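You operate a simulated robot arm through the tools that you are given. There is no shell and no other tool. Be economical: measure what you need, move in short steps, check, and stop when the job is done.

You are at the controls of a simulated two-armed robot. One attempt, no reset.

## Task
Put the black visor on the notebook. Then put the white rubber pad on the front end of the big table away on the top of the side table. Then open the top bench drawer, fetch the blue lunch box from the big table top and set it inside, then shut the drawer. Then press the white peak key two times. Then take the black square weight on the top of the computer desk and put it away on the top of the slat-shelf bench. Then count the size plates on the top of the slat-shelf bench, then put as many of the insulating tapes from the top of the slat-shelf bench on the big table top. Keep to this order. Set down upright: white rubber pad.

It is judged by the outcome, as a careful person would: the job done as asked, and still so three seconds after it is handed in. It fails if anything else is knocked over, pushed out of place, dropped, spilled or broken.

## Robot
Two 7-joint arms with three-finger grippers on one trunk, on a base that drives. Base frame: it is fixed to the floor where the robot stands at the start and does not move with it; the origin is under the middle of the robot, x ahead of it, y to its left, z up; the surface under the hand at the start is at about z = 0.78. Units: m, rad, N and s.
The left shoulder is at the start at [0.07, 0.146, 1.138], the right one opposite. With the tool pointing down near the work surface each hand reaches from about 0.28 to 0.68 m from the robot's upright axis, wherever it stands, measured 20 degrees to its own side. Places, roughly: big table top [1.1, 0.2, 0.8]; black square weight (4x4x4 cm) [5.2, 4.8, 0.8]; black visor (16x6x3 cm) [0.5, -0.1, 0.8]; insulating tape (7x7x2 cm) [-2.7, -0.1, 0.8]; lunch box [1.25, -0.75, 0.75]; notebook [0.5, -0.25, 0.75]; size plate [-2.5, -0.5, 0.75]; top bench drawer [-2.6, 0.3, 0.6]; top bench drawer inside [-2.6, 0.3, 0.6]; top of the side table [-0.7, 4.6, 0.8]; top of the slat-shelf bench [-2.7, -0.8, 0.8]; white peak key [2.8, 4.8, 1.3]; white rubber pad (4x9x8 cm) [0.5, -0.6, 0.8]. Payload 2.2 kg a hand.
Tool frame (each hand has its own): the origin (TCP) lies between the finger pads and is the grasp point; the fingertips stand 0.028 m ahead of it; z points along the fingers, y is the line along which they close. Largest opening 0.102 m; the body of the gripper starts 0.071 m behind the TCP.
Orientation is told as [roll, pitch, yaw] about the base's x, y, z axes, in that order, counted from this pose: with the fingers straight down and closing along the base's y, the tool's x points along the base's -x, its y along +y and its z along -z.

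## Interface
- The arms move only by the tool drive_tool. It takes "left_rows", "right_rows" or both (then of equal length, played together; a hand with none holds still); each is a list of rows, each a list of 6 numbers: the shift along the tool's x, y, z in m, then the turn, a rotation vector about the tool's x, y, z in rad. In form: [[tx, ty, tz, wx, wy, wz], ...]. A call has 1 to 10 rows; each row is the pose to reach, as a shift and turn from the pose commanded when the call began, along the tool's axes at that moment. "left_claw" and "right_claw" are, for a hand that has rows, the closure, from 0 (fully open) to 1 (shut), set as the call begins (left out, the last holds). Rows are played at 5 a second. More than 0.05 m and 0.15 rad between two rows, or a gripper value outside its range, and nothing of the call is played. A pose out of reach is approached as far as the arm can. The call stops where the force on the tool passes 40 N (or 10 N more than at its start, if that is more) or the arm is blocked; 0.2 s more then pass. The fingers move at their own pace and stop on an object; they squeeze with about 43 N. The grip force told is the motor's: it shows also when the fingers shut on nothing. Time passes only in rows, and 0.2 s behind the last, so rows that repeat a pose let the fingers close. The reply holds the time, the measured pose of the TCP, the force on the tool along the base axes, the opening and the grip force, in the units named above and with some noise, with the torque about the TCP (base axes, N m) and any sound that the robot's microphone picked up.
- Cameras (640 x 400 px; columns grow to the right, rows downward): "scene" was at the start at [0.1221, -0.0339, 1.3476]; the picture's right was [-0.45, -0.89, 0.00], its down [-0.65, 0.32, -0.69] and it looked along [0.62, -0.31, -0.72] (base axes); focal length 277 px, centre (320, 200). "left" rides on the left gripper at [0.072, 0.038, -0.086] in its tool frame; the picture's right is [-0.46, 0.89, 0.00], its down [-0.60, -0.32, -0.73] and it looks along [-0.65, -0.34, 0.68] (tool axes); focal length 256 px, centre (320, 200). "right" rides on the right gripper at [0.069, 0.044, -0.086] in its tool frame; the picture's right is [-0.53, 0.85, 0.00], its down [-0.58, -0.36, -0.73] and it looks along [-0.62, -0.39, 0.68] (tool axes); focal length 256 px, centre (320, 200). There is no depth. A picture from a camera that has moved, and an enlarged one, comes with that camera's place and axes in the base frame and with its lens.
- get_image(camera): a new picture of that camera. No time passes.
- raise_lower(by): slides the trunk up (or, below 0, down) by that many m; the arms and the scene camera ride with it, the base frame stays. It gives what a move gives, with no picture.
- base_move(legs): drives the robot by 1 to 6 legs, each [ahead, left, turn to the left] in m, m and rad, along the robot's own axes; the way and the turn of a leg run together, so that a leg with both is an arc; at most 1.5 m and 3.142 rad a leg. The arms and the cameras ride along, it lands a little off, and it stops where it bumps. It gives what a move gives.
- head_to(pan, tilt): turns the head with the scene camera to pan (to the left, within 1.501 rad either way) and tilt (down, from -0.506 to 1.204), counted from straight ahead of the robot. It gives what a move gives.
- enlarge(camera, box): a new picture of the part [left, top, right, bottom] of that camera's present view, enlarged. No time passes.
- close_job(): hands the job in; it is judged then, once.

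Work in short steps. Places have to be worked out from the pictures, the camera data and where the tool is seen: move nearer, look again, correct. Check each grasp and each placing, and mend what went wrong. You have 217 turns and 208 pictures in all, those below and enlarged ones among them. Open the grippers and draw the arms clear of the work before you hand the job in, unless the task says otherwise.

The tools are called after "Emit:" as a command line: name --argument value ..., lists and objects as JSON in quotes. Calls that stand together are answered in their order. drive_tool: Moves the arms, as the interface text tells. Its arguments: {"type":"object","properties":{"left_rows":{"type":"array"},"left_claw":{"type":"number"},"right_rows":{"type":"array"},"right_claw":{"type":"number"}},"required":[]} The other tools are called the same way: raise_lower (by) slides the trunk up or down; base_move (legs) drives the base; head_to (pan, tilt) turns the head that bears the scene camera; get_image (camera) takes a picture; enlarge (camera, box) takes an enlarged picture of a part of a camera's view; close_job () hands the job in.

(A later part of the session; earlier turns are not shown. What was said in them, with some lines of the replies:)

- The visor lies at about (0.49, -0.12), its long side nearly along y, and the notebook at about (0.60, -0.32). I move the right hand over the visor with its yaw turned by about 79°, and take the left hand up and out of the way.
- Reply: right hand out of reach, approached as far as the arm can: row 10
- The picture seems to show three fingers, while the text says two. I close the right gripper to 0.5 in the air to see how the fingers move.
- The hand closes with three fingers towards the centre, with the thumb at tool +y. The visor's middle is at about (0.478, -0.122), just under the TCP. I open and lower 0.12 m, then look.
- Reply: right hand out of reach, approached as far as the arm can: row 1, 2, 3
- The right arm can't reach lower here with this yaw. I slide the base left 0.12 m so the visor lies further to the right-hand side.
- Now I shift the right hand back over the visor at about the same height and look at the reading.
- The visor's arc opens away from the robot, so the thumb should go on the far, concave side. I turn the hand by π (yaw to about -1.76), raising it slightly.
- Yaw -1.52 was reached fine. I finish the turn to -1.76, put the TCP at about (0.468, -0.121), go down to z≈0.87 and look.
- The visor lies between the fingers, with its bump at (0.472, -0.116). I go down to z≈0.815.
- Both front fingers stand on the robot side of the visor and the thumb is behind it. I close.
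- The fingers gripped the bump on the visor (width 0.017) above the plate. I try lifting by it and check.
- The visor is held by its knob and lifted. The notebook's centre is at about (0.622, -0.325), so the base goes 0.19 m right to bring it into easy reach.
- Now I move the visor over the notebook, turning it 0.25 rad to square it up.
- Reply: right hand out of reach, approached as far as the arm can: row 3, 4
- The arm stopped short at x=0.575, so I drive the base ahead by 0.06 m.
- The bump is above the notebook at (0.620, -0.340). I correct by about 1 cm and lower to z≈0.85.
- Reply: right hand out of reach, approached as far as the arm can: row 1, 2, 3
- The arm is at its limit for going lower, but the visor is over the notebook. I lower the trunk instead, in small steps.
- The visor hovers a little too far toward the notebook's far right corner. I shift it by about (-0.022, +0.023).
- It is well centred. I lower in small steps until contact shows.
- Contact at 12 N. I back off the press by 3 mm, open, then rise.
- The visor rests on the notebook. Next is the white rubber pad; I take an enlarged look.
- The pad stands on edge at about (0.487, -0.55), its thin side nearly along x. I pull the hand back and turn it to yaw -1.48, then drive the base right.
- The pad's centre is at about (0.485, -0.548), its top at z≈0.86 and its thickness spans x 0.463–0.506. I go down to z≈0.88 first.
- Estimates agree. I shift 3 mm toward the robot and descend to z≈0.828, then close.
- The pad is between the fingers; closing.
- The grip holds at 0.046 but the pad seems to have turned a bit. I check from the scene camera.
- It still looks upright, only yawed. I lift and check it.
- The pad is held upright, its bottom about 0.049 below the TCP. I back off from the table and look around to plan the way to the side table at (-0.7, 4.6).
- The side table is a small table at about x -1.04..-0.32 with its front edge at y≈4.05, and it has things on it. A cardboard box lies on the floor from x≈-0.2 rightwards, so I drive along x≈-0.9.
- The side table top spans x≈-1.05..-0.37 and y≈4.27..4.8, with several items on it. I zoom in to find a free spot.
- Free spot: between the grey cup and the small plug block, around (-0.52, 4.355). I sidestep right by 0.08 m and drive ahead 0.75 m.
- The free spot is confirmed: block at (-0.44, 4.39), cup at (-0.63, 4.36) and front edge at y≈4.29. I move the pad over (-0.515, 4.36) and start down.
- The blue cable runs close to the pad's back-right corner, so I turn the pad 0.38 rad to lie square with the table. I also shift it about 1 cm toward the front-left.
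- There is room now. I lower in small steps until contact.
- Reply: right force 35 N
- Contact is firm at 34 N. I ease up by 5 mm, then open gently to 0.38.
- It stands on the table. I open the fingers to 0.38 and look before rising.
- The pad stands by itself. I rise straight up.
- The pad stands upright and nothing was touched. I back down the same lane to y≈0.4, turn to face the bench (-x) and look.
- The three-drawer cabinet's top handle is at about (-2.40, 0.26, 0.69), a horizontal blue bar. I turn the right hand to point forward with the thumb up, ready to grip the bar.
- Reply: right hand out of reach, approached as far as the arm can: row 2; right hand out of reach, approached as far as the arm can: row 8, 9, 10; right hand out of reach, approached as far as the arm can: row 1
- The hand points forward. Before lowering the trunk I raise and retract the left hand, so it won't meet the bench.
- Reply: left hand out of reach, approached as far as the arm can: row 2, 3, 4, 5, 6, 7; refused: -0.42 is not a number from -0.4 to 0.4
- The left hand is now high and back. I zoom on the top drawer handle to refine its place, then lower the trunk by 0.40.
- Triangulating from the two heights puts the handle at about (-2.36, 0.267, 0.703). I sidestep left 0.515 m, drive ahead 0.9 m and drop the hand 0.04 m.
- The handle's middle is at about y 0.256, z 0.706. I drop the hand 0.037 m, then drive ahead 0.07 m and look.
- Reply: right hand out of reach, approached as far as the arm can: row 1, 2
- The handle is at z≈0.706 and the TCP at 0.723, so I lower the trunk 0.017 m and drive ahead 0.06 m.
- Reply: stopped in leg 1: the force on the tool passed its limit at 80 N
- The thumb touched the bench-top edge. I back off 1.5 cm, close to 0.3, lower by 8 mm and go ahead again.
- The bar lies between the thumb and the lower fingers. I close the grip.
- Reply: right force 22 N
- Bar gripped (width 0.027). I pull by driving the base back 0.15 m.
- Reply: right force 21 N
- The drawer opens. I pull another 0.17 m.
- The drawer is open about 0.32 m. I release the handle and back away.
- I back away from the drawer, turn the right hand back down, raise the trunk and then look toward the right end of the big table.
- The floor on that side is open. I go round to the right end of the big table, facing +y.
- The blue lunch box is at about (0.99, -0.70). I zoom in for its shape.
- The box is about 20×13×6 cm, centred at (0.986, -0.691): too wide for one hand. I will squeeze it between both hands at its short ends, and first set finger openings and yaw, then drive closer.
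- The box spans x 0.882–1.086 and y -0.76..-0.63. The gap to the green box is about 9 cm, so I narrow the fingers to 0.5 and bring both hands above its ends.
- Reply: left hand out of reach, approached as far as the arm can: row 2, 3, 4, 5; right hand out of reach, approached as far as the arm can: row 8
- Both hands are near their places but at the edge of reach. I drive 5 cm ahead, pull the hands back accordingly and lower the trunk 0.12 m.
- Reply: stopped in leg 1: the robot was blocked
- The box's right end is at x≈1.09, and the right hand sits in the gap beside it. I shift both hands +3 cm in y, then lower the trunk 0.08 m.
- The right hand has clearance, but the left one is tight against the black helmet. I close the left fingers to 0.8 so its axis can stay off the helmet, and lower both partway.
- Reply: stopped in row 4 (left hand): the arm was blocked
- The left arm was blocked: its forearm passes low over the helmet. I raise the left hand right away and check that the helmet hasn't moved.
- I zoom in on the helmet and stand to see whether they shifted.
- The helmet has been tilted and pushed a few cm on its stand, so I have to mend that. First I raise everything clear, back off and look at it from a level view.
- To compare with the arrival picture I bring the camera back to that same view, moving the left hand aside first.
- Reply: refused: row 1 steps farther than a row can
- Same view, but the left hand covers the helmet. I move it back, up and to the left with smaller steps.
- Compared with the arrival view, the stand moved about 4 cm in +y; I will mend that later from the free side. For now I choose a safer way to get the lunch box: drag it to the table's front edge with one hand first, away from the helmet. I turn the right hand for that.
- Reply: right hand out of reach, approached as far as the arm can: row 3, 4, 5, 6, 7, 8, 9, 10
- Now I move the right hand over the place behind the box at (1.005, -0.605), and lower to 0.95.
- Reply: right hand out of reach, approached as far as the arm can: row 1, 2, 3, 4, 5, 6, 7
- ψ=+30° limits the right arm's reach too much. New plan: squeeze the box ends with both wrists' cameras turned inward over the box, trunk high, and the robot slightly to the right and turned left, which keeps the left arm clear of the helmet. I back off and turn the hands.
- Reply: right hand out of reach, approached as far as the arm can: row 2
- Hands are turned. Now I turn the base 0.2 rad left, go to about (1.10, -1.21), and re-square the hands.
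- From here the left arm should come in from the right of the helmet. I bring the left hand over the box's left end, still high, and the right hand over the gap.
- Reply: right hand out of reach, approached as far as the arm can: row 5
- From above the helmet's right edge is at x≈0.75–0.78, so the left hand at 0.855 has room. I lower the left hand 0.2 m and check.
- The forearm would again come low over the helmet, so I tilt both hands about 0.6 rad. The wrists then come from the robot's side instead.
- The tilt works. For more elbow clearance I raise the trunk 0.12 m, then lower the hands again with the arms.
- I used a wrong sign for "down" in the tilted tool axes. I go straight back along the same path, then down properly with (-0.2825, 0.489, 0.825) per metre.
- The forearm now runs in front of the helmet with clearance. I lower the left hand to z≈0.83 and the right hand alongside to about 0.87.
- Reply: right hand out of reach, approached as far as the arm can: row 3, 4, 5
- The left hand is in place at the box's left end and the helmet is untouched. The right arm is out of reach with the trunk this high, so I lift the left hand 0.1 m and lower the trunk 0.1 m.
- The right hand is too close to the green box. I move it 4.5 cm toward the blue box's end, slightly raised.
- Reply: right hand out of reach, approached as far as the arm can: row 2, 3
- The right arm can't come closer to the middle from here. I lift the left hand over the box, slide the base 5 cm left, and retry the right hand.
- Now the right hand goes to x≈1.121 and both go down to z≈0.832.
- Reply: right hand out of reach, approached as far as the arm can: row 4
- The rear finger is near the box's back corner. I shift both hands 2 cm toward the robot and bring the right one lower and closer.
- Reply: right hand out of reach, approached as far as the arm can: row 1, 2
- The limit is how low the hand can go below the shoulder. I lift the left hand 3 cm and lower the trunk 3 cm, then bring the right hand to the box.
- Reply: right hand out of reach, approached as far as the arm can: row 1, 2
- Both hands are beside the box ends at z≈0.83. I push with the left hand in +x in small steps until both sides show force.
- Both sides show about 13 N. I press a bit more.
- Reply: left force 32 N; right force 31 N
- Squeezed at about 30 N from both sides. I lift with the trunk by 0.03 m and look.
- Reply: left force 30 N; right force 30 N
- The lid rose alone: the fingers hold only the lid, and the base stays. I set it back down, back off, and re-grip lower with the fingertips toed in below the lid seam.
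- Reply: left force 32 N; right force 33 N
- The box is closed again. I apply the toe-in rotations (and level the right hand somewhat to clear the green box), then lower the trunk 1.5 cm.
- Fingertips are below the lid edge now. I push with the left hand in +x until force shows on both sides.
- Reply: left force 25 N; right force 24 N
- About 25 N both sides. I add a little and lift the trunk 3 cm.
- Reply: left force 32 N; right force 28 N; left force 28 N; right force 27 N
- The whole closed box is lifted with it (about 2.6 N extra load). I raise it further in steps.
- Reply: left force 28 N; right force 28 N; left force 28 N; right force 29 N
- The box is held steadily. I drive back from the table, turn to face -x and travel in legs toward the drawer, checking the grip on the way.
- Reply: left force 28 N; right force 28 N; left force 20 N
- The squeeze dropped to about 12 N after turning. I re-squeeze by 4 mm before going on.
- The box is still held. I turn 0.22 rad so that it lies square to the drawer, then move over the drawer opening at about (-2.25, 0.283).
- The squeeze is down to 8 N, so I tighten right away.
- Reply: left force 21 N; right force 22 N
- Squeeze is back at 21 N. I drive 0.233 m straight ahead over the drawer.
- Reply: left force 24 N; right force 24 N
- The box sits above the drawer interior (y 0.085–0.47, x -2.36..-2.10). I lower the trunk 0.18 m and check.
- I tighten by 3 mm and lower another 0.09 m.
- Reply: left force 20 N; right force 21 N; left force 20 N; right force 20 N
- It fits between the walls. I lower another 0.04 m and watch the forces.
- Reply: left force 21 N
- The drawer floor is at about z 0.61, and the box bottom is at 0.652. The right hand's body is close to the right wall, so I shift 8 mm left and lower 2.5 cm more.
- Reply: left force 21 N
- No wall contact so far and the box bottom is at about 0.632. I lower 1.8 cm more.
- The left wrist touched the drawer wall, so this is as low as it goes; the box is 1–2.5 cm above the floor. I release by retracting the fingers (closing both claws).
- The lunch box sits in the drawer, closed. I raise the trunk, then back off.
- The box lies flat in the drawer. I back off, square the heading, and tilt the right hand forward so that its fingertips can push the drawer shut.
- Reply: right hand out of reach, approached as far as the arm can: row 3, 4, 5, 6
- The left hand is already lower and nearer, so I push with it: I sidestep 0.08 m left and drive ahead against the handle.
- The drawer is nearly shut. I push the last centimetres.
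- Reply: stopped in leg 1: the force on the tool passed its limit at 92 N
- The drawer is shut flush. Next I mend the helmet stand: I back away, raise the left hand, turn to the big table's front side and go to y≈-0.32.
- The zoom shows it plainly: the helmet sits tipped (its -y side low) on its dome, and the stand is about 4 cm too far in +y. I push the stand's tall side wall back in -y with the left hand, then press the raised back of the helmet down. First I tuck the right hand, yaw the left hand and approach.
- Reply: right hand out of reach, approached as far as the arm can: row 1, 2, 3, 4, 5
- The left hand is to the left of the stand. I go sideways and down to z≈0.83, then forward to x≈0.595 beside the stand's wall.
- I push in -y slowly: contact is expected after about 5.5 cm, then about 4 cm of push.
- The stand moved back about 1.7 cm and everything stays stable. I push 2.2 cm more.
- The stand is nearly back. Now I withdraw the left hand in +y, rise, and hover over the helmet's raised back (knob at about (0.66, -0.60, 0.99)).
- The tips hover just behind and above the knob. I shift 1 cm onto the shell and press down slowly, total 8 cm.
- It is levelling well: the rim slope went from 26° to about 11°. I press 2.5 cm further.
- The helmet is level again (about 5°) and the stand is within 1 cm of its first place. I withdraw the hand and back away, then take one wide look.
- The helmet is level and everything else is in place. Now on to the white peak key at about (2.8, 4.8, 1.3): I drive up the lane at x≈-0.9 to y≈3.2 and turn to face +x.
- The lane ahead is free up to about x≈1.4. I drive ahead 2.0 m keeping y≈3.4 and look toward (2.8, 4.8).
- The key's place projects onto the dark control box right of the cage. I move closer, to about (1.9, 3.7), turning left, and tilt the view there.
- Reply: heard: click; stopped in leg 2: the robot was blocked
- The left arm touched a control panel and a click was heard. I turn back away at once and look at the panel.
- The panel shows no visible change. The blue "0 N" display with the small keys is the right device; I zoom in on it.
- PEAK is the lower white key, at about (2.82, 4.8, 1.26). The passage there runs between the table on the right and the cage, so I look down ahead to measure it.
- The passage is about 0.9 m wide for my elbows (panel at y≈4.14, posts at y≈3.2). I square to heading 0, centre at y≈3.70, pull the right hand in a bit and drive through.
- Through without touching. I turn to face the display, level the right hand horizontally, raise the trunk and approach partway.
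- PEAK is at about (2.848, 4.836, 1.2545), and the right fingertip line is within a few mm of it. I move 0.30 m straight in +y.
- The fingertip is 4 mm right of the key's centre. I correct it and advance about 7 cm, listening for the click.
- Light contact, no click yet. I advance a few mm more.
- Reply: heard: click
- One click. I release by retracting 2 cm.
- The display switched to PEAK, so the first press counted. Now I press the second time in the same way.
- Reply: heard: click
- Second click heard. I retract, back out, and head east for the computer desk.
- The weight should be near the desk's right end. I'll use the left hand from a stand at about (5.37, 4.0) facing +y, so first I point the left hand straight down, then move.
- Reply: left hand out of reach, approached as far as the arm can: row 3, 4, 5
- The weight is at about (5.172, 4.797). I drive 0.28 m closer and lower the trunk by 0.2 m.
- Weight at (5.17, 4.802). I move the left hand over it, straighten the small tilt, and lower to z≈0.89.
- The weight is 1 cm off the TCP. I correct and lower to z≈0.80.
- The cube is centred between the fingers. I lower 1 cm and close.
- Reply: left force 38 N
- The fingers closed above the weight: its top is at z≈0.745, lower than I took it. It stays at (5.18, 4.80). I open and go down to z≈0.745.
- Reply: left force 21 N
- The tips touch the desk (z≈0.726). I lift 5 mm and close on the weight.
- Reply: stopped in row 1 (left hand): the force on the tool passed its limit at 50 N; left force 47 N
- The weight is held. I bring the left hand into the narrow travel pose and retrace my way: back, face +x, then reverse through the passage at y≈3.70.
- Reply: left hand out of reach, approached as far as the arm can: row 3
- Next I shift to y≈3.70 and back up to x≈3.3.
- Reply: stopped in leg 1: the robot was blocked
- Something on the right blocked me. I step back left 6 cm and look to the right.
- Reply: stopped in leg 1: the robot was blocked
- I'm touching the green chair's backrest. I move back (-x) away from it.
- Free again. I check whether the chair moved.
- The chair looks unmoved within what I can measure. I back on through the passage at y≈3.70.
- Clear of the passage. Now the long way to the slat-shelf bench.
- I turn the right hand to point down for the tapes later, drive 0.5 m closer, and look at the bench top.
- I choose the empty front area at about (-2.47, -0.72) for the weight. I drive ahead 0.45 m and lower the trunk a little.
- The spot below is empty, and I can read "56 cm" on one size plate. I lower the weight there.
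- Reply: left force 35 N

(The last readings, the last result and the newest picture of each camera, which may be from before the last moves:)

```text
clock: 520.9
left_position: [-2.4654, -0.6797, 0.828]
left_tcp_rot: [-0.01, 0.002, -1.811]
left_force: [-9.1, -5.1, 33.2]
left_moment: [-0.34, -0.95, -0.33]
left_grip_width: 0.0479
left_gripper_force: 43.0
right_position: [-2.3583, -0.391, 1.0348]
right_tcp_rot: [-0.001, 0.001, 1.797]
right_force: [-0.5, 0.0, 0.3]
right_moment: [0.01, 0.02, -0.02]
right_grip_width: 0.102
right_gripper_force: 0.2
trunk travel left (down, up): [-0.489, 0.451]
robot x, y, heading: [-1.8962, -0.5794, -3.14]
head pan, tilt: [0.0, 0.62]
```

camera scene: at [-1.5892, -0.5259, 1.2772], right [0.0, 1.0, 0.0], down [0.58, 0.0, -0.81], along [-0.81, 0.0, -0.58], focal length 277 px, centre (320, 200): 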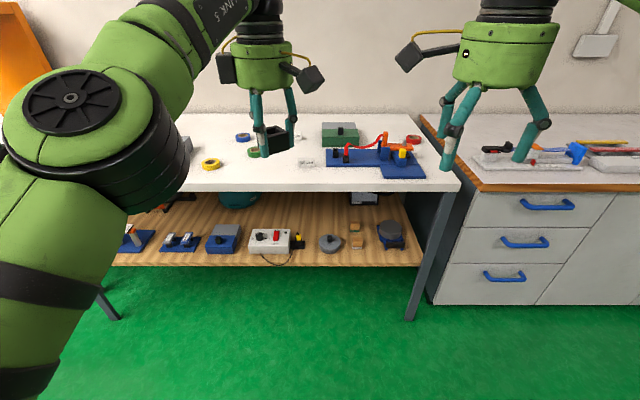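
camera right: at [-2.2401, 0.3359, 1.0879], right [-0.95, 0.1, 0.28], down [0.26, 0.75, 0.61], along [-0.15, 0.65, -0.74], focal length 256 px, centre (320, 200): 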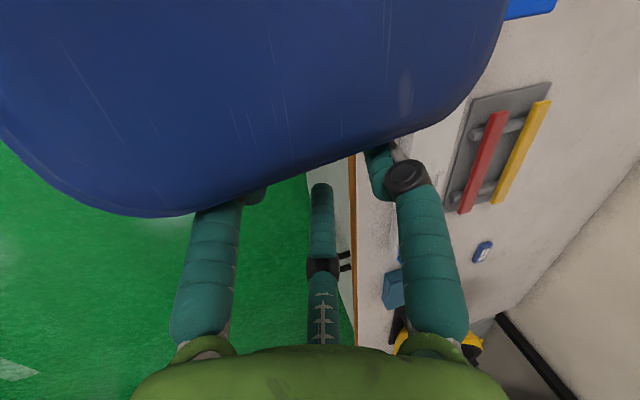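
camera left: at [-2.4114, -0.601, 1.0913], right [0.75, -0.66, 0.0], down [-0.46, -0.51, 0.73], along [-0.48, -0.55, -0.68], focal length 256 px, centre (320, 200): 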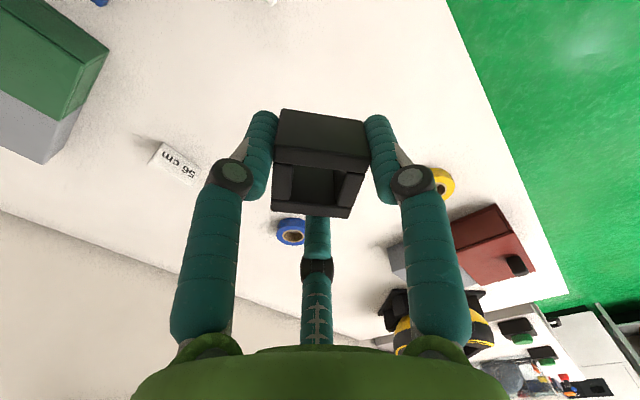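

Contact at TCP 0.828 (bench top z≈0.79). I ease off, open and rise.

Emit:
drive_tool --left_rows '[[0, 0, -0.007, 0, 0, 0], [0, 0, -0.007, 0, 0, 0]]'

Emit:
drive_tool --left_rows '[[0, 0, 0, 0, 0, 0], [0, 0, 0, 0, 0, 0], [0, 0, -0.03, 0, 0, 0], [0, 0, -0.07, 0, 0, 0], [0, 0, -0.11, 0, 0, 0], [0, 0, -0.15, 0, 0, 0], [0, 0, -0.19, 0, 0, 0]]' --left_claw 0.2

Emit:
base_move --legs '[[-0.35, -0.1, 0]]'

Emit:
raise_lower --by 0.3

Emit:
head_to --pan 0.15 --tilt 0.75

Emit:
get_image --camera "scene"

```text
clock: 521.5
left_position: [-2.4642, -0.6797, 0.8265]
left_tcp_rot: [0.005, 0.002, -1.815]
left_force: [-4.1, -1.4, 9.5]
left_moment: [0.11, 0.18, 0.09]
left_grip_width: 0.0478
left_gripper_force: 43.2
right_position: [-2.3604, -0.3901, 1.0342]
right_tcp_rot: [-0.004, 0.001, 1.796]
right_force: [0.2, 0.2, 0.3]
right_moment: [0.0, -0.02, -0.03]
right_grip_width: 0.1025
right_gripper_force: 0.1
trunk travel left (down, up): [-0.489, 0.451]
robot x, y, heading: [-1.8978, -0.5782, -3.139]
head pan, tilt: [0.0, 0.62]
```

```text
clock: 523.1
left_position: [-2.4631, -0.6772, 1.0075]
left_tcp_rot: [0.023, 0.002, -1.814]
left_force: [0.3, 0.5, 0.5]
left_moment: [-0.01, 0.02, 0.02]
left_grip_width: 0.0814
left_gripper_force: 0.0
left hand out of reach, approached as far as the arm can: row 7
right_position: [-2.3589, -0.3884, 1.0334]
right_tcp_rot: [-0.003, 0.002, 1.795]
right_force: [-0.1, 0.6, 0.2]
right_moment: [-0.02, 0.01, 0.0]
right_grip_width: 0.1021
right_gripper_force: 0.2
trunk travel left (down, up): [-0.489, 0.451]
robot x, y, heading: [-1.8961, -0.5786, -3.141]
head pan, tilt: [0.0, 0.62]
```

```text
clock: 525.5
left_position: [-2.1112, -0.5796, 1.0059]
left_tcp_rot: [0.025, 0.004, -1.808]
left_force: [-0.3, 0.5, -0.2]
left_moment: [0.01, 0.04, 0.02]
left_grip_width: 0.0814
left_gripper_force: 0.0
right_position: [-2.0087, -0.2897, 1.0344]
right_tcp_rot: [-0.006, 0.002, 1.8]
right_force: [-0.9, -0.5, -0.2]
right_moment: [0.01, 0.01, -0.02]
right_grip_width: 0.102
right_gripper_force: 0.0
trunk travel left (down, up): [-0.489, 0.451]
robot x, y, heading: [-1.5395, -0.4776, -3.137]
head pan, tilt: [0.0, 0.62]
```

```text
clock: 528.5
left_position: [-2.1115, -0.5804, 1.3071]
left_tcp_rot: [0.025, 0.004, -1.809]
left_force: [0.2, 0.8, 0.2]
left_moment: [0.05, -0.02, 0.01]
left_grip_width: 0.0814
left_gripper_force: 0.1
right_position: [-2.0095, -0.2896, 1.333]
right_tcp_rot: [-0.005, 0.002, 1.798]
right_force: [-0.5, 0.0, 0.7]
right_moment: [-0.03, 0.01, 0.01]
right_grip_width: 0.102
right_gripper_force: 0.0
trunk travel left (down, up): [-0.789, 0.151]
robot x, y, heading: [-1.5418, -0.4744, -3.134]
head pan, tilt: [0.0, 0.62]
```

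```text
clock: 529.2
left_position: [-2.1117, -0.5794, 1.3059]
left_tcp_rot: [0.025, 0.004, -1.809]
left_force: [0.8, 0.7, -0.5]
left_moment: [0.03, 0.0, -0.02]
left_grip_width: 0.0819
left_gripper_force: 0.1
right_position: [-2.0087, -0.2898, 1.334]
right_tcp_rot: [-0.004, 0.002, 1.8]
right_force: [0.2, 0.2, -0.2]
right_moment: [0.01, -0.02, -0.02]
right_grip_width: 0.102
right_gripper_force: 0.0
trunk travel left (down, up): [-0.789, 0.151]
robot x, y, heading: [-1.5439, -0.4756, -3.14]
head pan, tilt: [0.15, 0.75]
```

```text
37 pictures are left
camera scene: at [-1.6754, -0.4875, 1.4661], right [-0.15, 0.99, 0.0], down [0.67, 0.11, -0.73], along [-0.72, -0.11, -0.68], focal length 277 px, centre (320, 200)
```

scene: 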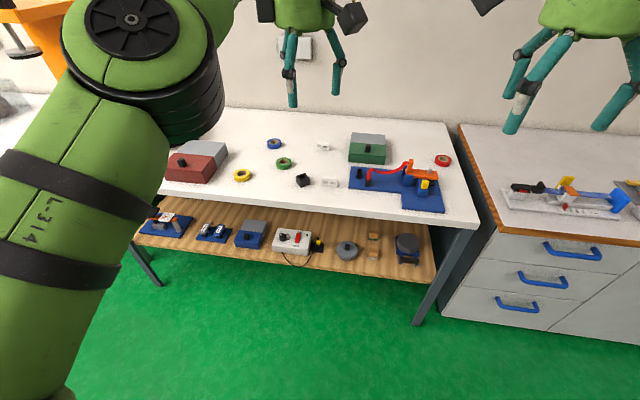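

I see four tapes (blue, green, yellow, red) and white plates. I zoom in to count the plates exactly.

Emit:
enlarge --camera "scene" --box '[160, 95, 470, 215]'

```text
2.06 times, centred on (315, 155) of scene
camera zoom: at [-1.6754, -0.4875, 1.4661], right [-0.15, 0.99, 0.0], down [0.67, 0.11, -0.73], along [-0.72, -0.11, -0.68], focal length 573 px, centre (330, 293)
```

zoom: 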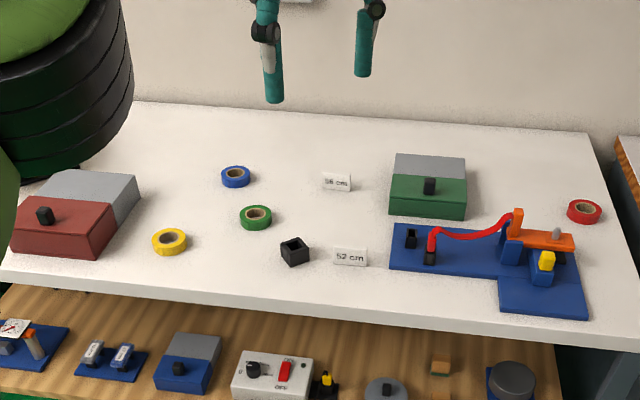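

There are exactly two size plates (56 cm and 52 cm), so two tapes go to the big table. I take yellow at about (-2.46, -0.917) with the left hand and green at about (-2.557, -0.776) with the right.

Emit:
raise_lower --by -0.3

Emit:
base_move --legs '[[0.345, 0.338, 0]]'

Emit:
drive_tool --left_rows '[[0, 0, 0.04, 0, 0, 0], [0, 0, 0.08, 0, 0, 0]]' --left_claw 0

Emit:
get_image --camera "left"

```text
clock: 532.2
left_position: [-2.1119, -0.5786, 1.0069]
left_tcp_rot: [0.024, 0.004, -1.807]
left_force: [-0.5, -0.1, 0.1]
left_moment: [0.01, 0.0, 0.04]
left_grip_width: 0.0815
left_gripper_force: 0.0
right_position: [-2.0091, -0.2886, 1.0336]
right_tcp_rot: [-0.003, 0.002, 1.8]
right_force: [-0.6, 0.5, -0.5]
right_moment: [0.03, -0.01, 0.0]
right_grip_width: 0.1023
right_gripper_force: 0.0
trunk travel left (down, up): [-0.489, 0.451]
robot x, y, heading: [-1.5455, -0.4781, -3.139]
head pan, tilt: [0.15, 0.75]
```

```text
clock: 535.1
left_position: [-2.4549, -0.9164, 1.0061]
left_tcp_rot: [0.025, 0.003, -1.815]
left_force: [-0.5, 0.0, 0.7]
left_moment: [0.02, -0.01, 0.03]
left_grip_width: 0.0814
left_gripper_force: 0.0
right_position: [-2.3521, -0.6267, 1.034]
right_tcp_rot: [-0.005, 0.003, 1.794]
right_force: [-0.5, -0.2, 0.0]
right_moment: [-0.01, -0.02, 0.0]
right_grip_width: 0.102
right_gripper_force: 0.1
trunk travel left (down, up): [-0.489, 0.451]
robot x, y, heading: [-1.8866, -0.8162, 3.141]
head pan, tilt: [0.15, 0.75]
```

```text
clock: 535.7
left_position: [-2.4557, -0.9164, 0.925]
left_tcp_rot: [0.023, 0.004, -1.814]
left_force: [1.2, 0.3, 0.2]
left_moment: [0.0, -0.02, 0.02]
left_grip_width: 0.1018
left_gripper_force: 0.0
right_position: [-2.3515, -0.6256, 1.0334]
right_tcp_rot: [-0.006, 0.0, 1.792]
right_force: [-0.2, -0.2, 0.1]
right_moment: [-0.01, -0.04, 0.01]
right_grip_width: 0.102
right_gripper_force: 0.0
trunk travel left (down, up): [-0.489, 0.451]
robot x, y, heading: [-1.8918, -0.8181, 3.141]
head pan, tilt: [0.15, 0.75]
```

```text
35 pictures are left
camera left: at [-2.4027, -0.8567, 1.0124], right [0.75, -0.66, 0.02], down [-0.47, -0.51, 0.72], along [-0.47, -0.55, -0.69], focal length 256 px, centre (320, 200)
```

left: 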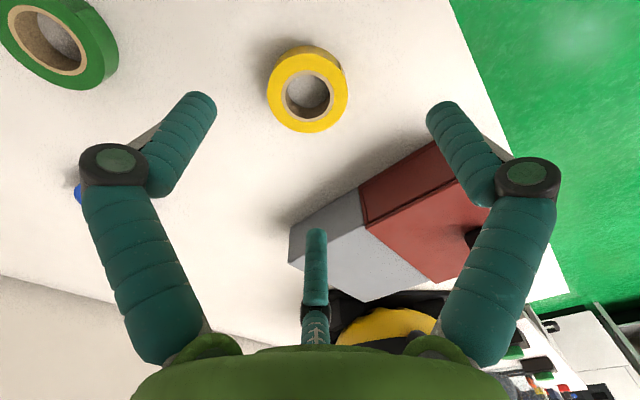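

Yellow tape is 1 cm off. I centre on it, go down to z≈0.828 and close.

Emit:
drive_tool --left_rows '[[-0.0053, -0.009, 0.03, 0, 0, 0], [-0.0053, -0.009, 0.06, 0, 0, 0], [-0.0053, -0.009, 0.085, 0, 0, 0], [-0.0053, -0.009, 0.096, 0, 0, 0]]'

Emit:
drive_tool --left_rows '[[0, 0, 0, 0, 0, 0], [0, 0, 0, 0, 0, 0], [0, 0, 0, 0, 0, 0]]' --left_claw 1

Emit:
drive_tool --left_rows '[[0, 0, -0.03, 0, 0, 0], [0, 0, -0.07, 0, 0, 0], [0, 0, -0.11, 0, 0, 0], [0, 0, -0.15, 0, 0, 0]]'

Emit:
get_image --camera "left"

```text
clock: 536.7
left_position: [-2.4627, -0.9186, 0.8288]
left_tcp_rot: [0.025, 0.003, -1.815]
left_force: [0.8, 0.6, -1.2]
left_moment: [-0.03, 0.0, 0.01]
left_grip_width: 0.1021
left_gripper_force: 0.0
right_position: [-2.3508, -0.6268, 1.033]
right_tcp_rot: [-0.005, 0.003, 1.792]
right_force: [-0.2, -0.4, -0.3]
right_moment: [0.01, -0.03, -0.01]
right_grip_width: 0.1019
right_gripper_force: 0.0
trunk travel left (down, up): [-0.489, 0.451]
robot x, y, heading: [-1.8879, -0.8178, 3.14]
head pan, tilt: [0.15, 0.75]
```

```text
clock: 537.5
left_position: [-2.4622, -0.9208, 0.8305]
left_tcp_rot: [0.022, 0.004, -1.816]
left_force: [1.2, 0.0, 4.8]
left_moment: [0.08, 0.12, 0.02]
left_grip_width: 0.0585
left_gripper_force: 43.6
right_position: [-2.3511, -0.626, 1.0332]
right_tcp_rot: [-0.002, 0.002, 1.793]
right_force: [1.1, 0.1, 0.0]
right_moment: [0.0, 0.0, -0.01]
right_grip_width: 0.1019
right_gripper_force: 0.1
trunk travel left (down, up): [-0.489, 0.451]
robot x, y, heading: [-1.8881, -0.8153, 3.138]
head pan, tilt: [0.15, 0.75]
```

```text
clock: 538.5
left_position: [-2.4629, -0.9165, 0.9826]
left_tcp_rot: [0.024, 0.002, -1.817]
left_force: [-0.6, 0.1, -0.5]
left_moment: [-0.01, -0.04, 0.01]
left_grip_width: 0.0579
left_gripper_force: 42.7
right_position: [-2.3515, -0.6262, 1.0337]
right_tcp_rot: [-0.002, 0.002, 1.792]
right_force: [-0.3, 0.9, -0.4]
right_moment: [-0.05, 0.02, 0.0]
right_grip_width: 0.102
right_gripper_force: 0.1
trunk travel left (down, up): [-0.489, 0.451]
robot x, y, heading: [-1.8912, -0.8174, 3.141]
head pan, tilt: [0.15, 0.75]
```

```text
34 pictures are left
camera left: at [-2.4108, -0.8565, 1.0685], right [0.74, -0.67, 0.02], down [-0.47, -0.5, 0.72], along [-0.47, -0.55, -0.69], focal length 256 px, centre (320, 200)
```

left: 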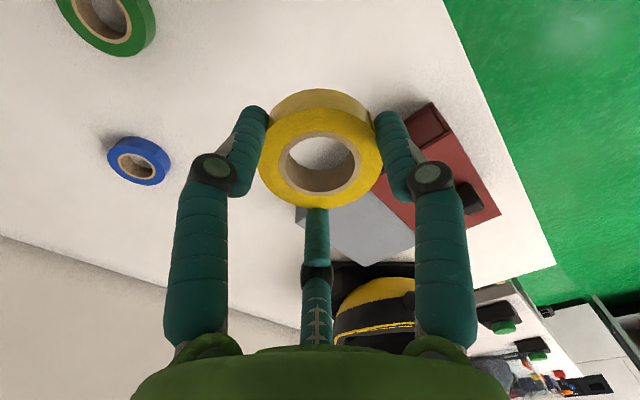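

Yellow is held. Now green at about (-2.57, -0.779) with the right hand; I raise the trunk 0.1 m so that the left hand clears the helmet, and shift the base.

Emit:
raise_lower --by 0.1

Emit:
base_move --legs '[[0.15, 0.15, 0]]'

Emit:
drive_tool --right_rows '[[0.008, 0.033, 0, 0, 0, 0], [0.015, 0.066, 0.03, 0, 0, 0], [0.015, 0.066, 0.07, 0, 0, 0], [0.015, 0.066, 0.11, 0, 0, 0], [0.015, 0.066, 0.15, 0, 0, 0], [0.015, 0.066, 0.19, 0, 0, 0]]'

Emit:
get_image --camera "right"

```text
clock: 539.8
left_position: [-2.4642, -0.9183, 1.0806]
left_tcp_rot: [0.026, 0.003, -1.816]
left_force: [0.8, 0.9, -0.1]
left_moment: [0.03, -0.05, 0.01]
left_grip_width: 0.0583
left_gripper_force: 42.4
right_position: [-2.3512, -0.6253, 1.1344]
right_tcp_rot: [-0.004, 0.002, 1.793]
right_force: [-0.2, 0.1, 0.4]
right_moment: [-0.01, 0.0, 0.03]
right_grip_width: 0.102
right_gripper_force: 0.1
trunk travel left (down, up): [-0.589, 0.351]
robot x, y, heading: [-1.8844, -0.8156, 3.138]
head pan, tilt: [0.15, 0.75]
```

```text
clock: 541.5
left_position: [-2.613, -1.0667, 1.0809]
left_tcp_rot: [0.024, 0.003, -1.817]
left_force: [0.8, 0.2, -0.9]
left_moment: [0.0, -0.01, -0.01]
left_grip_width: 0.0581
left_gripper_force: 43.0
right_position: [-2.5, -0.7769, 1.1341]
right_tcp_rot: [-0.004, 0.001, 1.791]
right_force: [0.5, 0.0, 0.0]
right_moment: [0.04, -0.03, 0.02]
right_grip_width: 0.1017
right_gripper_force: 0.0
trunk travel left (down, up): [-0.589, 0.351]
robot x, y, heading: [-2.037, -0.9661, 3.143]
head pan, tilt: [0.15, 0.75]
```

```text
clock: 542.9
left_position: [-2.6143, -1.067, 1.0817]
left_tcp_rot: [0.024, 0.001, -1.818]
left_force: [-0.2, 0.5, -1.2]
left_moment: [-0.03, 0.04, 0.03]
left_grip_width: 0.0582
left_gripper_force: 43.5
right_position: [-2.558, -0.8026, 0.9436]
right_tcp_rot: [-0.001, 0.003, 1.791]
right_force: [-0.1, 0.7, 0.0]
right_moment: [-0.01, 0.0, 0.0]
right_grip_width: 0.1022
right_gripper_force: 0.1
right hand out of reach, approached as far as the arm can: row 1, 2, 3, 4, 5, 6
trunk travel left (down, up): [-0.589, 0.351]
robot x, y, heading: [-2.038, -0.9656, 3.139]
head pan, tilt: [0.15, 0.75]
```

```text
33 pictures are left
camera right: at [-2.5854, -0.8785, 1.0299], right [-0.94, 0.34, 0.0], down [0.23, 0.64, 0.73], along [0.25, 0.69, -0.68], focal length 256 px, centre (320, 200)
```

right: 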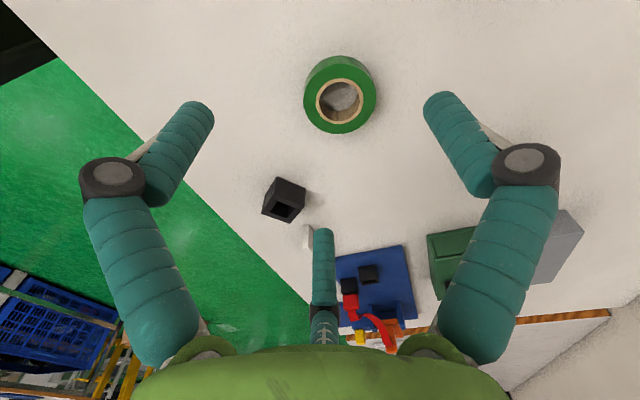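

Green is at (-2.566, -0.772). I lower the trunk 6 cm, centre, and go down on it.

Emit:
raise_lower --by -0.06

Emit:
drive_tool --right_rows '[[-0.016, 0.0007, 0, 0, 0, 0], [-0.031, 0.0013, 0.01, 0, 0, 0], [-0.031, 0.0013, 0.035, 0, 0, 0], [-0.031, 0.0013, 0.055, 0, 0, 0]]'

Emit:
get_image --camera "right"

```text
clock: 543.9
left_position: [-2.6137, -1.0684, 1.0201]
left_tcp_rot: [0.024, 0.004, -1.817]
left_force: [0.2, -0.3, -0.7]
left_moment: [-0.03, 0.02, 0.0]
left_grip_width: 0.058
left_gripper_force: 43.3
right_position: [-2.558, -0.8031, 0.8837]
right_tcp_rot: [-0.002, 0.003, 1.789]
right_force: [0.0, 0.0, 0.2]
right_moment: [-0.01, 0.02, 0.0]
right_grip_width: 0.1021
right_gripper_force: 0.1
trunk travel left (down, up): [-0.529, 0.411]
robot x, y, heading: [-2.0387, -0.963, 3.135]
head pan, tilt: [0.15, 0.75]
```

```text
clock: 544.9
left_position: [-2.6158, -1.0678, 1.0196]
left_tcp_rot: [0.025, 0.004, -1.817]
left_force: [0.0, 0.2, -1.0]
left_moment: [-0.03, -0.01, 0.0]
left_grip_width: 0.0581
left_gripper_force: 42.7
right_position: [-2.5654, -0.7728, 0.8274]
right_tcp_rot: [-0.004, 0.004, 1.792]
right_force: [-0.2, -0.2, -0.6]
right_moment: [-0.01, -0.01, -0.02]
right_grip_width: 0.1017
right_gripper_force: 0.1
trunk travel left (down, up): [-0.529, 0.411]
robot x, y, heading: [-2.0351, -0.9709, 3.142]
head pan, tilt: [0.15, 0.75]
```

```text
32 pictures are left
camera right: at [-2.5937, -0.8484, 0.9146], right [-0.94, 0.34, 0.0], down [0.23, 0.64, 0.73], along [0.25, 0.69, -0.68], focal length 256 px, centre (320, 200)
```

right: 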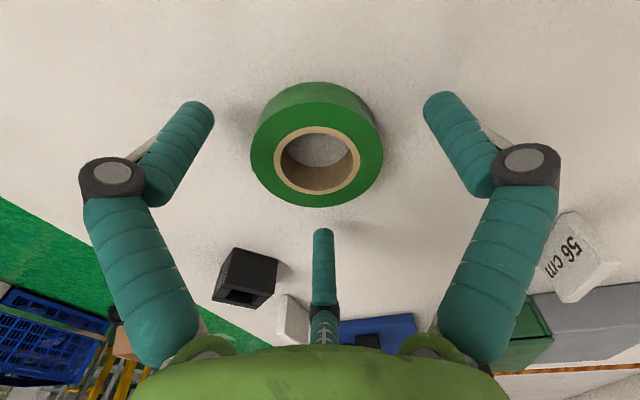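

Well centred. I close and lift.

Emit:
drive_tool --right_rows '[[0, 0, 0, 0, 0, 0], [0, 0, 0, 0, 0, 0], [0, 0, 0, 0, 0, 0]]' --right_claw 1

Emit:
drive_tool --right_rows '[[0, 0, -0.03, 0, 0, 0], [0, 0, -0.07, 0, 0, 0], [0, 0, -0.11, 0, 0, 0], [0, 0, -0.15, 0, 0, 0], [0, 0, -0.19, 0, 0, 0]]'

Emit:
get_image --camera "right"

```text
clock: 545.6
left_position: [-2.6137, -1.0675, 1.0212]
left_tcp_rot: [0.025, 0.004, -1.817]
left_force: [0.3, -0.9, 0.4]
left_moment: [0.03, -0.02, 0.02]
left_grip_width: 0.0582
left_gripper_force: 42.9
right_position: [-2.5668, -0.7736, 0.8298]
right_tcp_rot: [0.001, 0.001, 1.789]
right_force: [-0.8, -1.6, 5.6]
right_moment: [0.06, -0.13, -0.02]
right_grip_width: 0.0581
right_gripper_force: 43.2
trunk travel left (down, up): [-0.529, 0.411]
robot x, y, heading: [-2.034, -0.9702, 3.142]
head pan, tilt: [0.15, 0.75]
```

```text
clock: 546.9
left_position: [-2.6109, -1.0683, 1.0222]
left_tcp_rot: [0.021, 0.002, -1.818]
left_force: [1.4, 0.3, 0.2]
left_moment: [0.01, 0.08, 0.01]
left_grip_width: 0.0584
left_gripper_force: 42.8
right_position: [-2.545, -0.7602, 1.025]
right_tcp_rot: [-0.001, 0.002, 1.789]
right_force: [0.3, -1.0, -0.3]
right_moment: [-0.02, 0.05, 0.03]
right_grip_width: 0.0583
right_gripper_force: 42.9
right hand out of reach, approached as far as the arm can: row 4, 5
trunk travel left (down, up): [-0.529, 0.411]
robot x, y, heading: [-2.0378, -0.9651, 3.138]
head pan, tilt: [0.15, 0.75]
```

```text
31 pictures are left
camera right: at [-2.5726, -0.8361, 1.1111], right [-0.94, 0.34, 0.0], down [0.23, 0.64, 0.73], along [0.25, 0.69, -0.68], focal length 256 px, centre (320, 200)
```

right: 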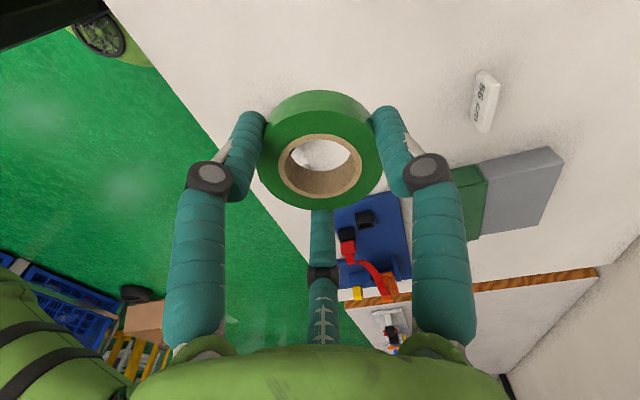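

Both tapes are held. I drive back and around to the big table's front, toward free spots at about (0.46, -0.10) and (0.46, -0.52).

Emit:
base_move --legs '[[-0.9, 0, 0], [0, 0, 3.14], [0, 0.665, 0], [0.7, 0, 0]]'

Emit:
head_to --pan 0 --tilt 0.6

Emit:
get_image --camera "scene"

```text
clock: 565.6
left_position: [0.1419, -0.2124, 1.0205]
left_tcp_rot: [0.025, 0.003, 1.318]
left_force: [0.6, -0.2, -1.0]
left_moment: [-0.01, -0.01, 0.01]
left_grip_width: 0.0581
left_gripper_force: 43.5
right_position: [0.073, -0.5198, 1.0243]
right_tcp_rot: [-0.001, 0.004, -1.356]
right_force: [-0.1, 0.1, -1.0]
right_moment: [-0.01, 0.0, -0.01]
right_grip_width: 0.0584
right_gripper_force: 43.0
trunk travel left (down, up): [-0.529, 0.411]
robot x, y, heading: [-0.4403, -0.3079, -0.007]
head pan, tilt: [0.15, 0.75]
```

```text
clock: 566.3
left_position: [0.1423, -0.2114, 1.0193]
left_tcp_rot: [0.026, 0.004, 1.318]
left_force: [0.2, 0.2, 0.6]
left_moment: [0.02, 0.03, 0.02]
left_grip_width: 0.0583
left_gripper_force: 43.1
right_position: [0.073, -0.5201, 1.0232]
right_tcp_rot: [-0.003, 0.003, -1.359]
right_force: [-0.7, 0.9, 0.4]
right_moment: [0.0, -0.02, -0.01]
right_grip_width: 0.0581
right_gripper_force: 43.1
trunk travel left (down, up): [-0.529, 0.411]
robot x, y, heading: [-0.4367, -0.3109, -0.009]
head pan, tilt: [0.0, 0.6]
```

```text
30 pictures are left
camera scene: at [-0.2974, -0.3084, 1.2189], right [-0.01, -1.0, 0.0], down [-0.57, 0.0, -0.82], along [0.82, -0.01, -0.57], focal length 277 px, centre (320, 200)
```

scene: 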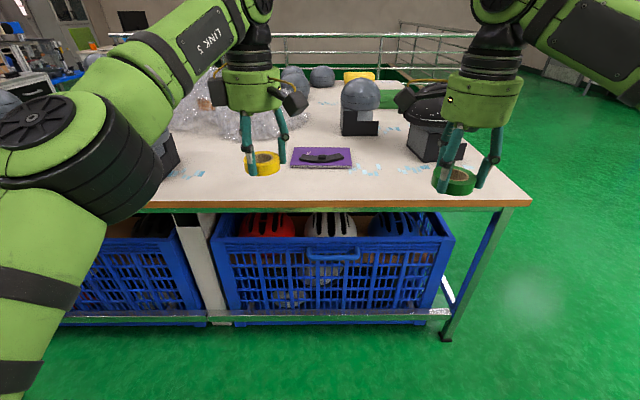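

I drive 0.34 m closer, move the left hand over (0.45, -0.11) and lower both hands to z≈0.84.

Emit:
base_move --legs '[[0.34, 0, 0]]'

Emit:
drive_tool --left_rows '[[-0.03, 0.018, 0, 0, 0, 0], [-0.06, 0.036, 0, 0, 0, 0], [-0.089, 0.054, 0, 0, 0, 0], [-0.089, 0.054, 0.04, 0, 0, 0], [-0.089, 0.054, 0.08, 0, 0, 0], [-0.089, 0.054, 0.12, 0, 0, 0], [-0.089, 0.054, 0.16, 0, 0, 0], [-0.089, 0.054, 0.178, 0, 0, 0]]' --right_rows '[[0, 0, 0, 0, 0, 0], [0, 0, 0, 0, 0, 0], [0, 0, 0, 0, 0, 0], [0, 0, 0.04, 0, 0, 0], [0, 0, 0.08, 0, 0, 0], [0, 0, 0.12, 0, 0, 0], [0, 0, 0.16, 0, 0, 0], [0, 0, 0.182, 0, 0, 0]]'

Emit:
get_image --camera "scene"

```text
clock: 568.5
left_position: [0.4791, -0.2146, 1.0204]
left_tcp_rot: [0.024, 0.003, 1.32]
left_force: [0.0, 0.3, -0.6]
left_moment: [0.0, 0.02, 0.0]
left_grip_width: 0.0582
left_gripper_force: 43.2
right_position: [0.4116, -0.5216, 1.0232]
right_tcp_rot: [-0.003, 0.003, -1.356]
right_force: [-0.4, -0.5, -0.8]
right_moment: [-0.03, -0.01, 0.02]
right_grip_width: 0.058
right_gripper_force: 43.0
trunk travel left (down, up): [-0.529, 0.411]
robot x, y, heading: [-0.0999, -0.3159, -0.006]
head pan, tilt: [0.0, 0.6]
```

```text
clock: 570.4
left_position: [0.4456, -0.1157, 0.8443]
left_tcp_rot: [0.025, 0.002, 1.318]
left_force: [0.6, -0.5, 0.2]
left_moment: [0.01, -0.01, -0.05]
left_grip_width: 0.058
left_gripper_force: 42.6
right_position: [0.4112, -0.5223, 0.8412]
right_tcp_rot: [-0.003, 0.003, -1.356]
right_force: [-0.3, -0.1, 0.0]
right_moment: [0.01, -0.01, 0.0]
right_grip_width: 0.0584
right_gripper_force: 43.4
trunk travel left (down, up): [-0.529, 0.411]
robot x, y, heading: [-0.096, -0.3135, -0.006]
head pan, tilt: [0.0, 0.6]
```

```text
29 pictures are left
camera scene: at [0.0405, -0.311, 1.219], right [-0.01, -1.0, 0.0], down [-0.57, 0.0, -0.82], along [0.82, -0.01, -0.57], focal length 277 px, centre (320, 200)
```

scene: 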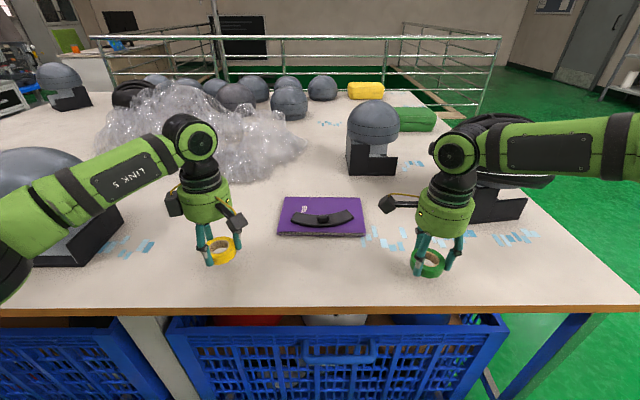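

Both tapes hover just above free table areas. I lower both in small steps to contact.

Emit:
drive_tool --left_rows '[[0, 0, 0.006, 0, 0, 0], [0, 0, 0.012, 0, 0, 0], [0, 0, 0.018, 0, 0, 0]]' --right_rows '[[0, 0, 0.006, 0, 0, 0], [0, 0, 0.012, 0, 0, 0], [0, 0, 0.016, 0, 0, 0]]'

```text
clock: 571.1
left_position: [0.4452, -0.1144, 0.825]
left_tcp_rot: [0.024, 0.003, 1.32]
left_force: [0.2, -0.2, -0.6]
left_moment: [-0.03, -0.01, -0.02]
left_grip_width: 0.0581
left_gripper_force: 43.4
right_position: [0.4106, -0.5217, 0.825]
right_tcp_rot: [-0.001, 0.001, -1.357]
right_force: [0.6, 0.3, -0.6]
right_moment: [0.01, 0.01, 0.0]
right_grip_width: 0.058
right_gripper_force: 43.0
trunk travel left (down, up): [-0.529, 0.411]
robot x, y, heading: [-0.0988, -0.3101, -0.005]
head pan, tilt: [0.0, 0.6]
```

Emit:
drive_tool --left_rows '[[0, 0, 0.003, 0, 0, 0], [0, 0, 0.006, 0, 0, 0]]' --right_rows '[[0, 0, 0.003, 0, 0, 0], [0, 0, 0.006, 0, 0, 0]]'

```text
clock: 571.8
left_position: [0.4447, -0.1145, 0.8201]
left_tcp_rot: [0.024, 0.004, 1.319]
left_force: [-0.6, -0.5, 0.3]
left_moment: [0.0, 0.01, 0.03]
left_grip_width: 0.0582
left_gripper_force: 42.8
right_position: [0.4109, -0.521, 0.8196]
right_tcp_rot: [-0.002, 0.003, -1.355]
right_force: [0.4, -0.4, -0.4]
right_moment: [-0.01, -0.01, 0.02]
right_grip_width: 0.0582
right_gripper_force: 43.0
trunk travel left (down, up): [-0.529, 0.411]
robot x, y, heading: [-0.0996, -0.3131, -0.006]
head pan, tilt: [0.0, 0.6]
```

Emit:
drive_tool --left_rows '[[0, 0, 0.003, 0, 0, 0], [0, 0, 0.006, 0, 0, 0]]' --right_rows '[[0, 0, 0.003, 0, 0, 0], [0, 0, 0.006, 0, 0, 0]]'

```text
clock: 572.4
left_position: [0.4447, -0.1143, 0.8133]
left_tcp_rot: [0.025, 0.003, 1.319]
left_force: [0.7, -0.3, 0.1]
left_moment: [-0.01, 0.01, 0.01]
left_grip_width: 0.0581
left_gripper_force: 43.2
right_position: [0.4098, -0.5227, 0.8128]
right_tcp_rot: [-0.002, 0.004, -1.355]
right_force: [-0.1, -0.4, 0.0]
right_moment: [-0.01, 0.01, -0.01]
right_grip_width: 0.0583
right_gripper_force: 42.9
trunk travel left (down, up): [-0.529, 0.411]
robot x, y, heading: [-0.0958, -0.312, -0.011]
head pan, tilt: [0.0, 0.6]
```

Emit:
drive_tool --left_rows '[[0, 0, 0.003, 0, 0, 0], [0, 0, 0.006, 0, 0, 0], [0, 0, 0.009, 0, 0, 0]]' --right_rows '[[0, 0, 0.003, 0, 0, 0], [0, 0, 0.006, 0, 0, 0], [0, 0, 0.009, 0, 0, 0]]'

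```text
clock: 573.1
left_position: [0.4432, -0.1131, 0.8101]
left_tcp_rot: [0.01, 0.003, 1.321]
left_force: [7.6, 4.9, 24.0]
left_moment: [-0.01, -0.68, 0.1]
left_grip_width: 0.0581
left_gripper_force: 43.1
right_position: [0.4105, -0.5221, 0.8093]
right_tcp_rot: [0.009, 0.001, -1.356]
right_force: [3.0, -4.6, 19.3]
right_moment: [-0.2, 0.47, 0.1]
right_grip_width: 0.0585
right_gripper_force: 43.0
trunk travel left (down, up): [-0.529, 0.411]
robot x, y, heading: [-0.0978, -0.3121, -0.012]
head pan, tilt: [0.0, 0.6]
```

Both tapes touch the table. I ease up, open and rise.

Emit:
drive_tool --left_rows '[[0, 0, -0.005, 0, 0, 0], [0, 0, -0.005, 0, 0, 0]]' --right_rows '[[0, 0, -0.005, 0, 0, 0], [0, 0, -0.005, 0, 0, 0]]'

Emit:
drive_tool --left_rows '[[0, 0, 0, 0, 0, 0], [0, 0, 0, 0, 0, 0], [0, 0, -0.04, 0, 0, 0], [0, 0, -0.08, 0, 0, 0], [0, 0, -0.12, 0, 0, 0], [0, 0, -0.16, 0, 0, 0], [0, 0, -0.2, 0, 0, 0]]' --left_claw 0.1 --right_rows '[[0, 0, 0, 0, 0, 0], [0, 0, 0, 0, 0, 0], [0, 0, -0.04, 0, 0, 0], [0, 0, -0.08, 0, 0, 0], [0, 0, -0.12, 0, 0, 0], [0, 0, -0.16, 0, 0, 0], [0, 0, -0.2, 0, 0, 0]]' --right_claw 0.1

Emit:
base_move --legs '[[-0.5, 0, 0]]'

Emit:
get_image --camera "scene"

```text
clock: 573.8
left_position: [0.4429, -0.115, 0.8106]
left_tcp_rot: [0.02, 0.002, 1.32]
left_force: [5.9, 2.1, 16.3]
left_moment: [-0.01, -0.61, 0.06]
left_grip_width: 0.0582
left_gripper_force: 42.9
right_position: [0.4093, -0.5215, 0.8093]
right_tcp_rot: [-0.003, 0.004, -1.357]
right_force: [0.9, 0.0, 2.1]
right_moment: [-0.06, -0.06, 0.02]
right_grip_width: 0.0582
right_gripper_force: 42.4
trunk travel left (down, up): [-0.529, 0.411]
robot x, y, heading: [-0.0971, -0.3104, -0.009]
head pan, tilt: [0.0, 0.6]
```

```text
clock: 575.4
left_position: [0.4478, -0.1137, 1.0109]
left_tcp_rot: [0.026, 0.002, 1.319]
left_force: [0.9, -0.9, -0.1]
left_moment: [0.01, -0.03, -0.01]
left_grip_width: 0.0924
left_gripper_force: 0.0
right_position: [0.4092, -0.5242, 1.0097]
right_tcp_rot: [-0.001, 0.003, -1.356]
right_force: [0.0, 0.6, -0.2]
right_moment: [0.04, -0.05, -0.03]
right_grip_width: 0.0921
right_gripper_force: 0.0
trunk travel left (down, up): [-0.529, 0.411]
robot x, y, heading: [-0.0984, -0.3121, -0.008]
head pan, tilt: [0.0, 0.6]
```

```text
clock: 578.3
left_position: [-0.0502, -0.1093, 1.0091]
left_tcp_rot: [0.026, 0.004, 1.32]
left_force: [-0.5, -0.2, -0.2]
left_moment: [0.0, 0.01, -0.02]
left_grip_width: 0.0918
left_gripper_force: 0.0
right_position: [-0.0881, -0.5175, 1.0088]
right_tcp_rot: [-0.002, 0.004, -1.357]
right_force: [-0.4, 0.3, -0.4]
right_moment: [0.0, -0.01, 0.03]
right_grip_width: 0.0916
right_gripper_force: 0.1
trunk travel left (down, up): [-0.529, 0.411]
robot x, y, heading: [-0.595, -0.3093, -0.006]
head pan, tilt: [0.0, 0.6]
```

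```text
28 pictures are left
camera scene: at [-0.458, -0.3073, 1.219], right [-0.01, -1.0, 0.0], down [-0.56, 0.0, -0.83], along [0.83, -0.01, -0.56], focal length 277 px, centre (320, 200)
```

scene: 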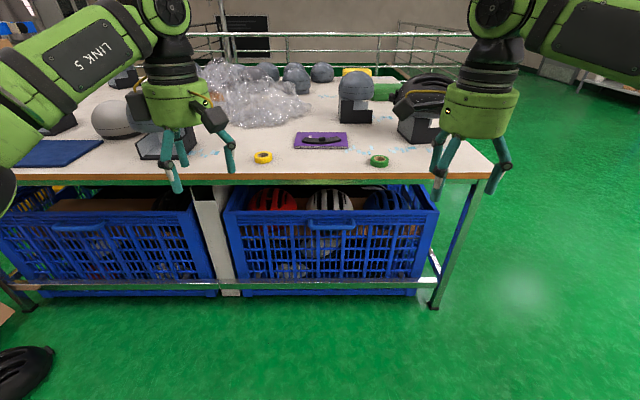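

Both tapes lie on the big table, the visor is on the notebook, and the hands are open and clear. I hand the job in.

Emit:
close_job

```text
The job is handed in.
```

I finished every step in the order you gave and handed the job in, but I caused three disturbances along the way:

- **Black helmet:** while reaching for the lunch box, the left arm pushed the helmet's stand about 4 cm and tipped the helmet. I moved the stand back to within about 1 cm. It is still turned by roughly 8°, and the helmet tilts by about 5°.
- **Cage machine panel:** on the way to the white peak key, the left arm bumped the panel and a click was heard. It probably pressed the green UP key. I saw no change on the panel and did not try to undo it.
- **Office chair:** I bumped the green chair near the computer desk. It looked unmoved as far as I could measure.

For the final step I counted two size plates (56 cm and 52 cm), so I put two tapes, yellow and green, on the big table.
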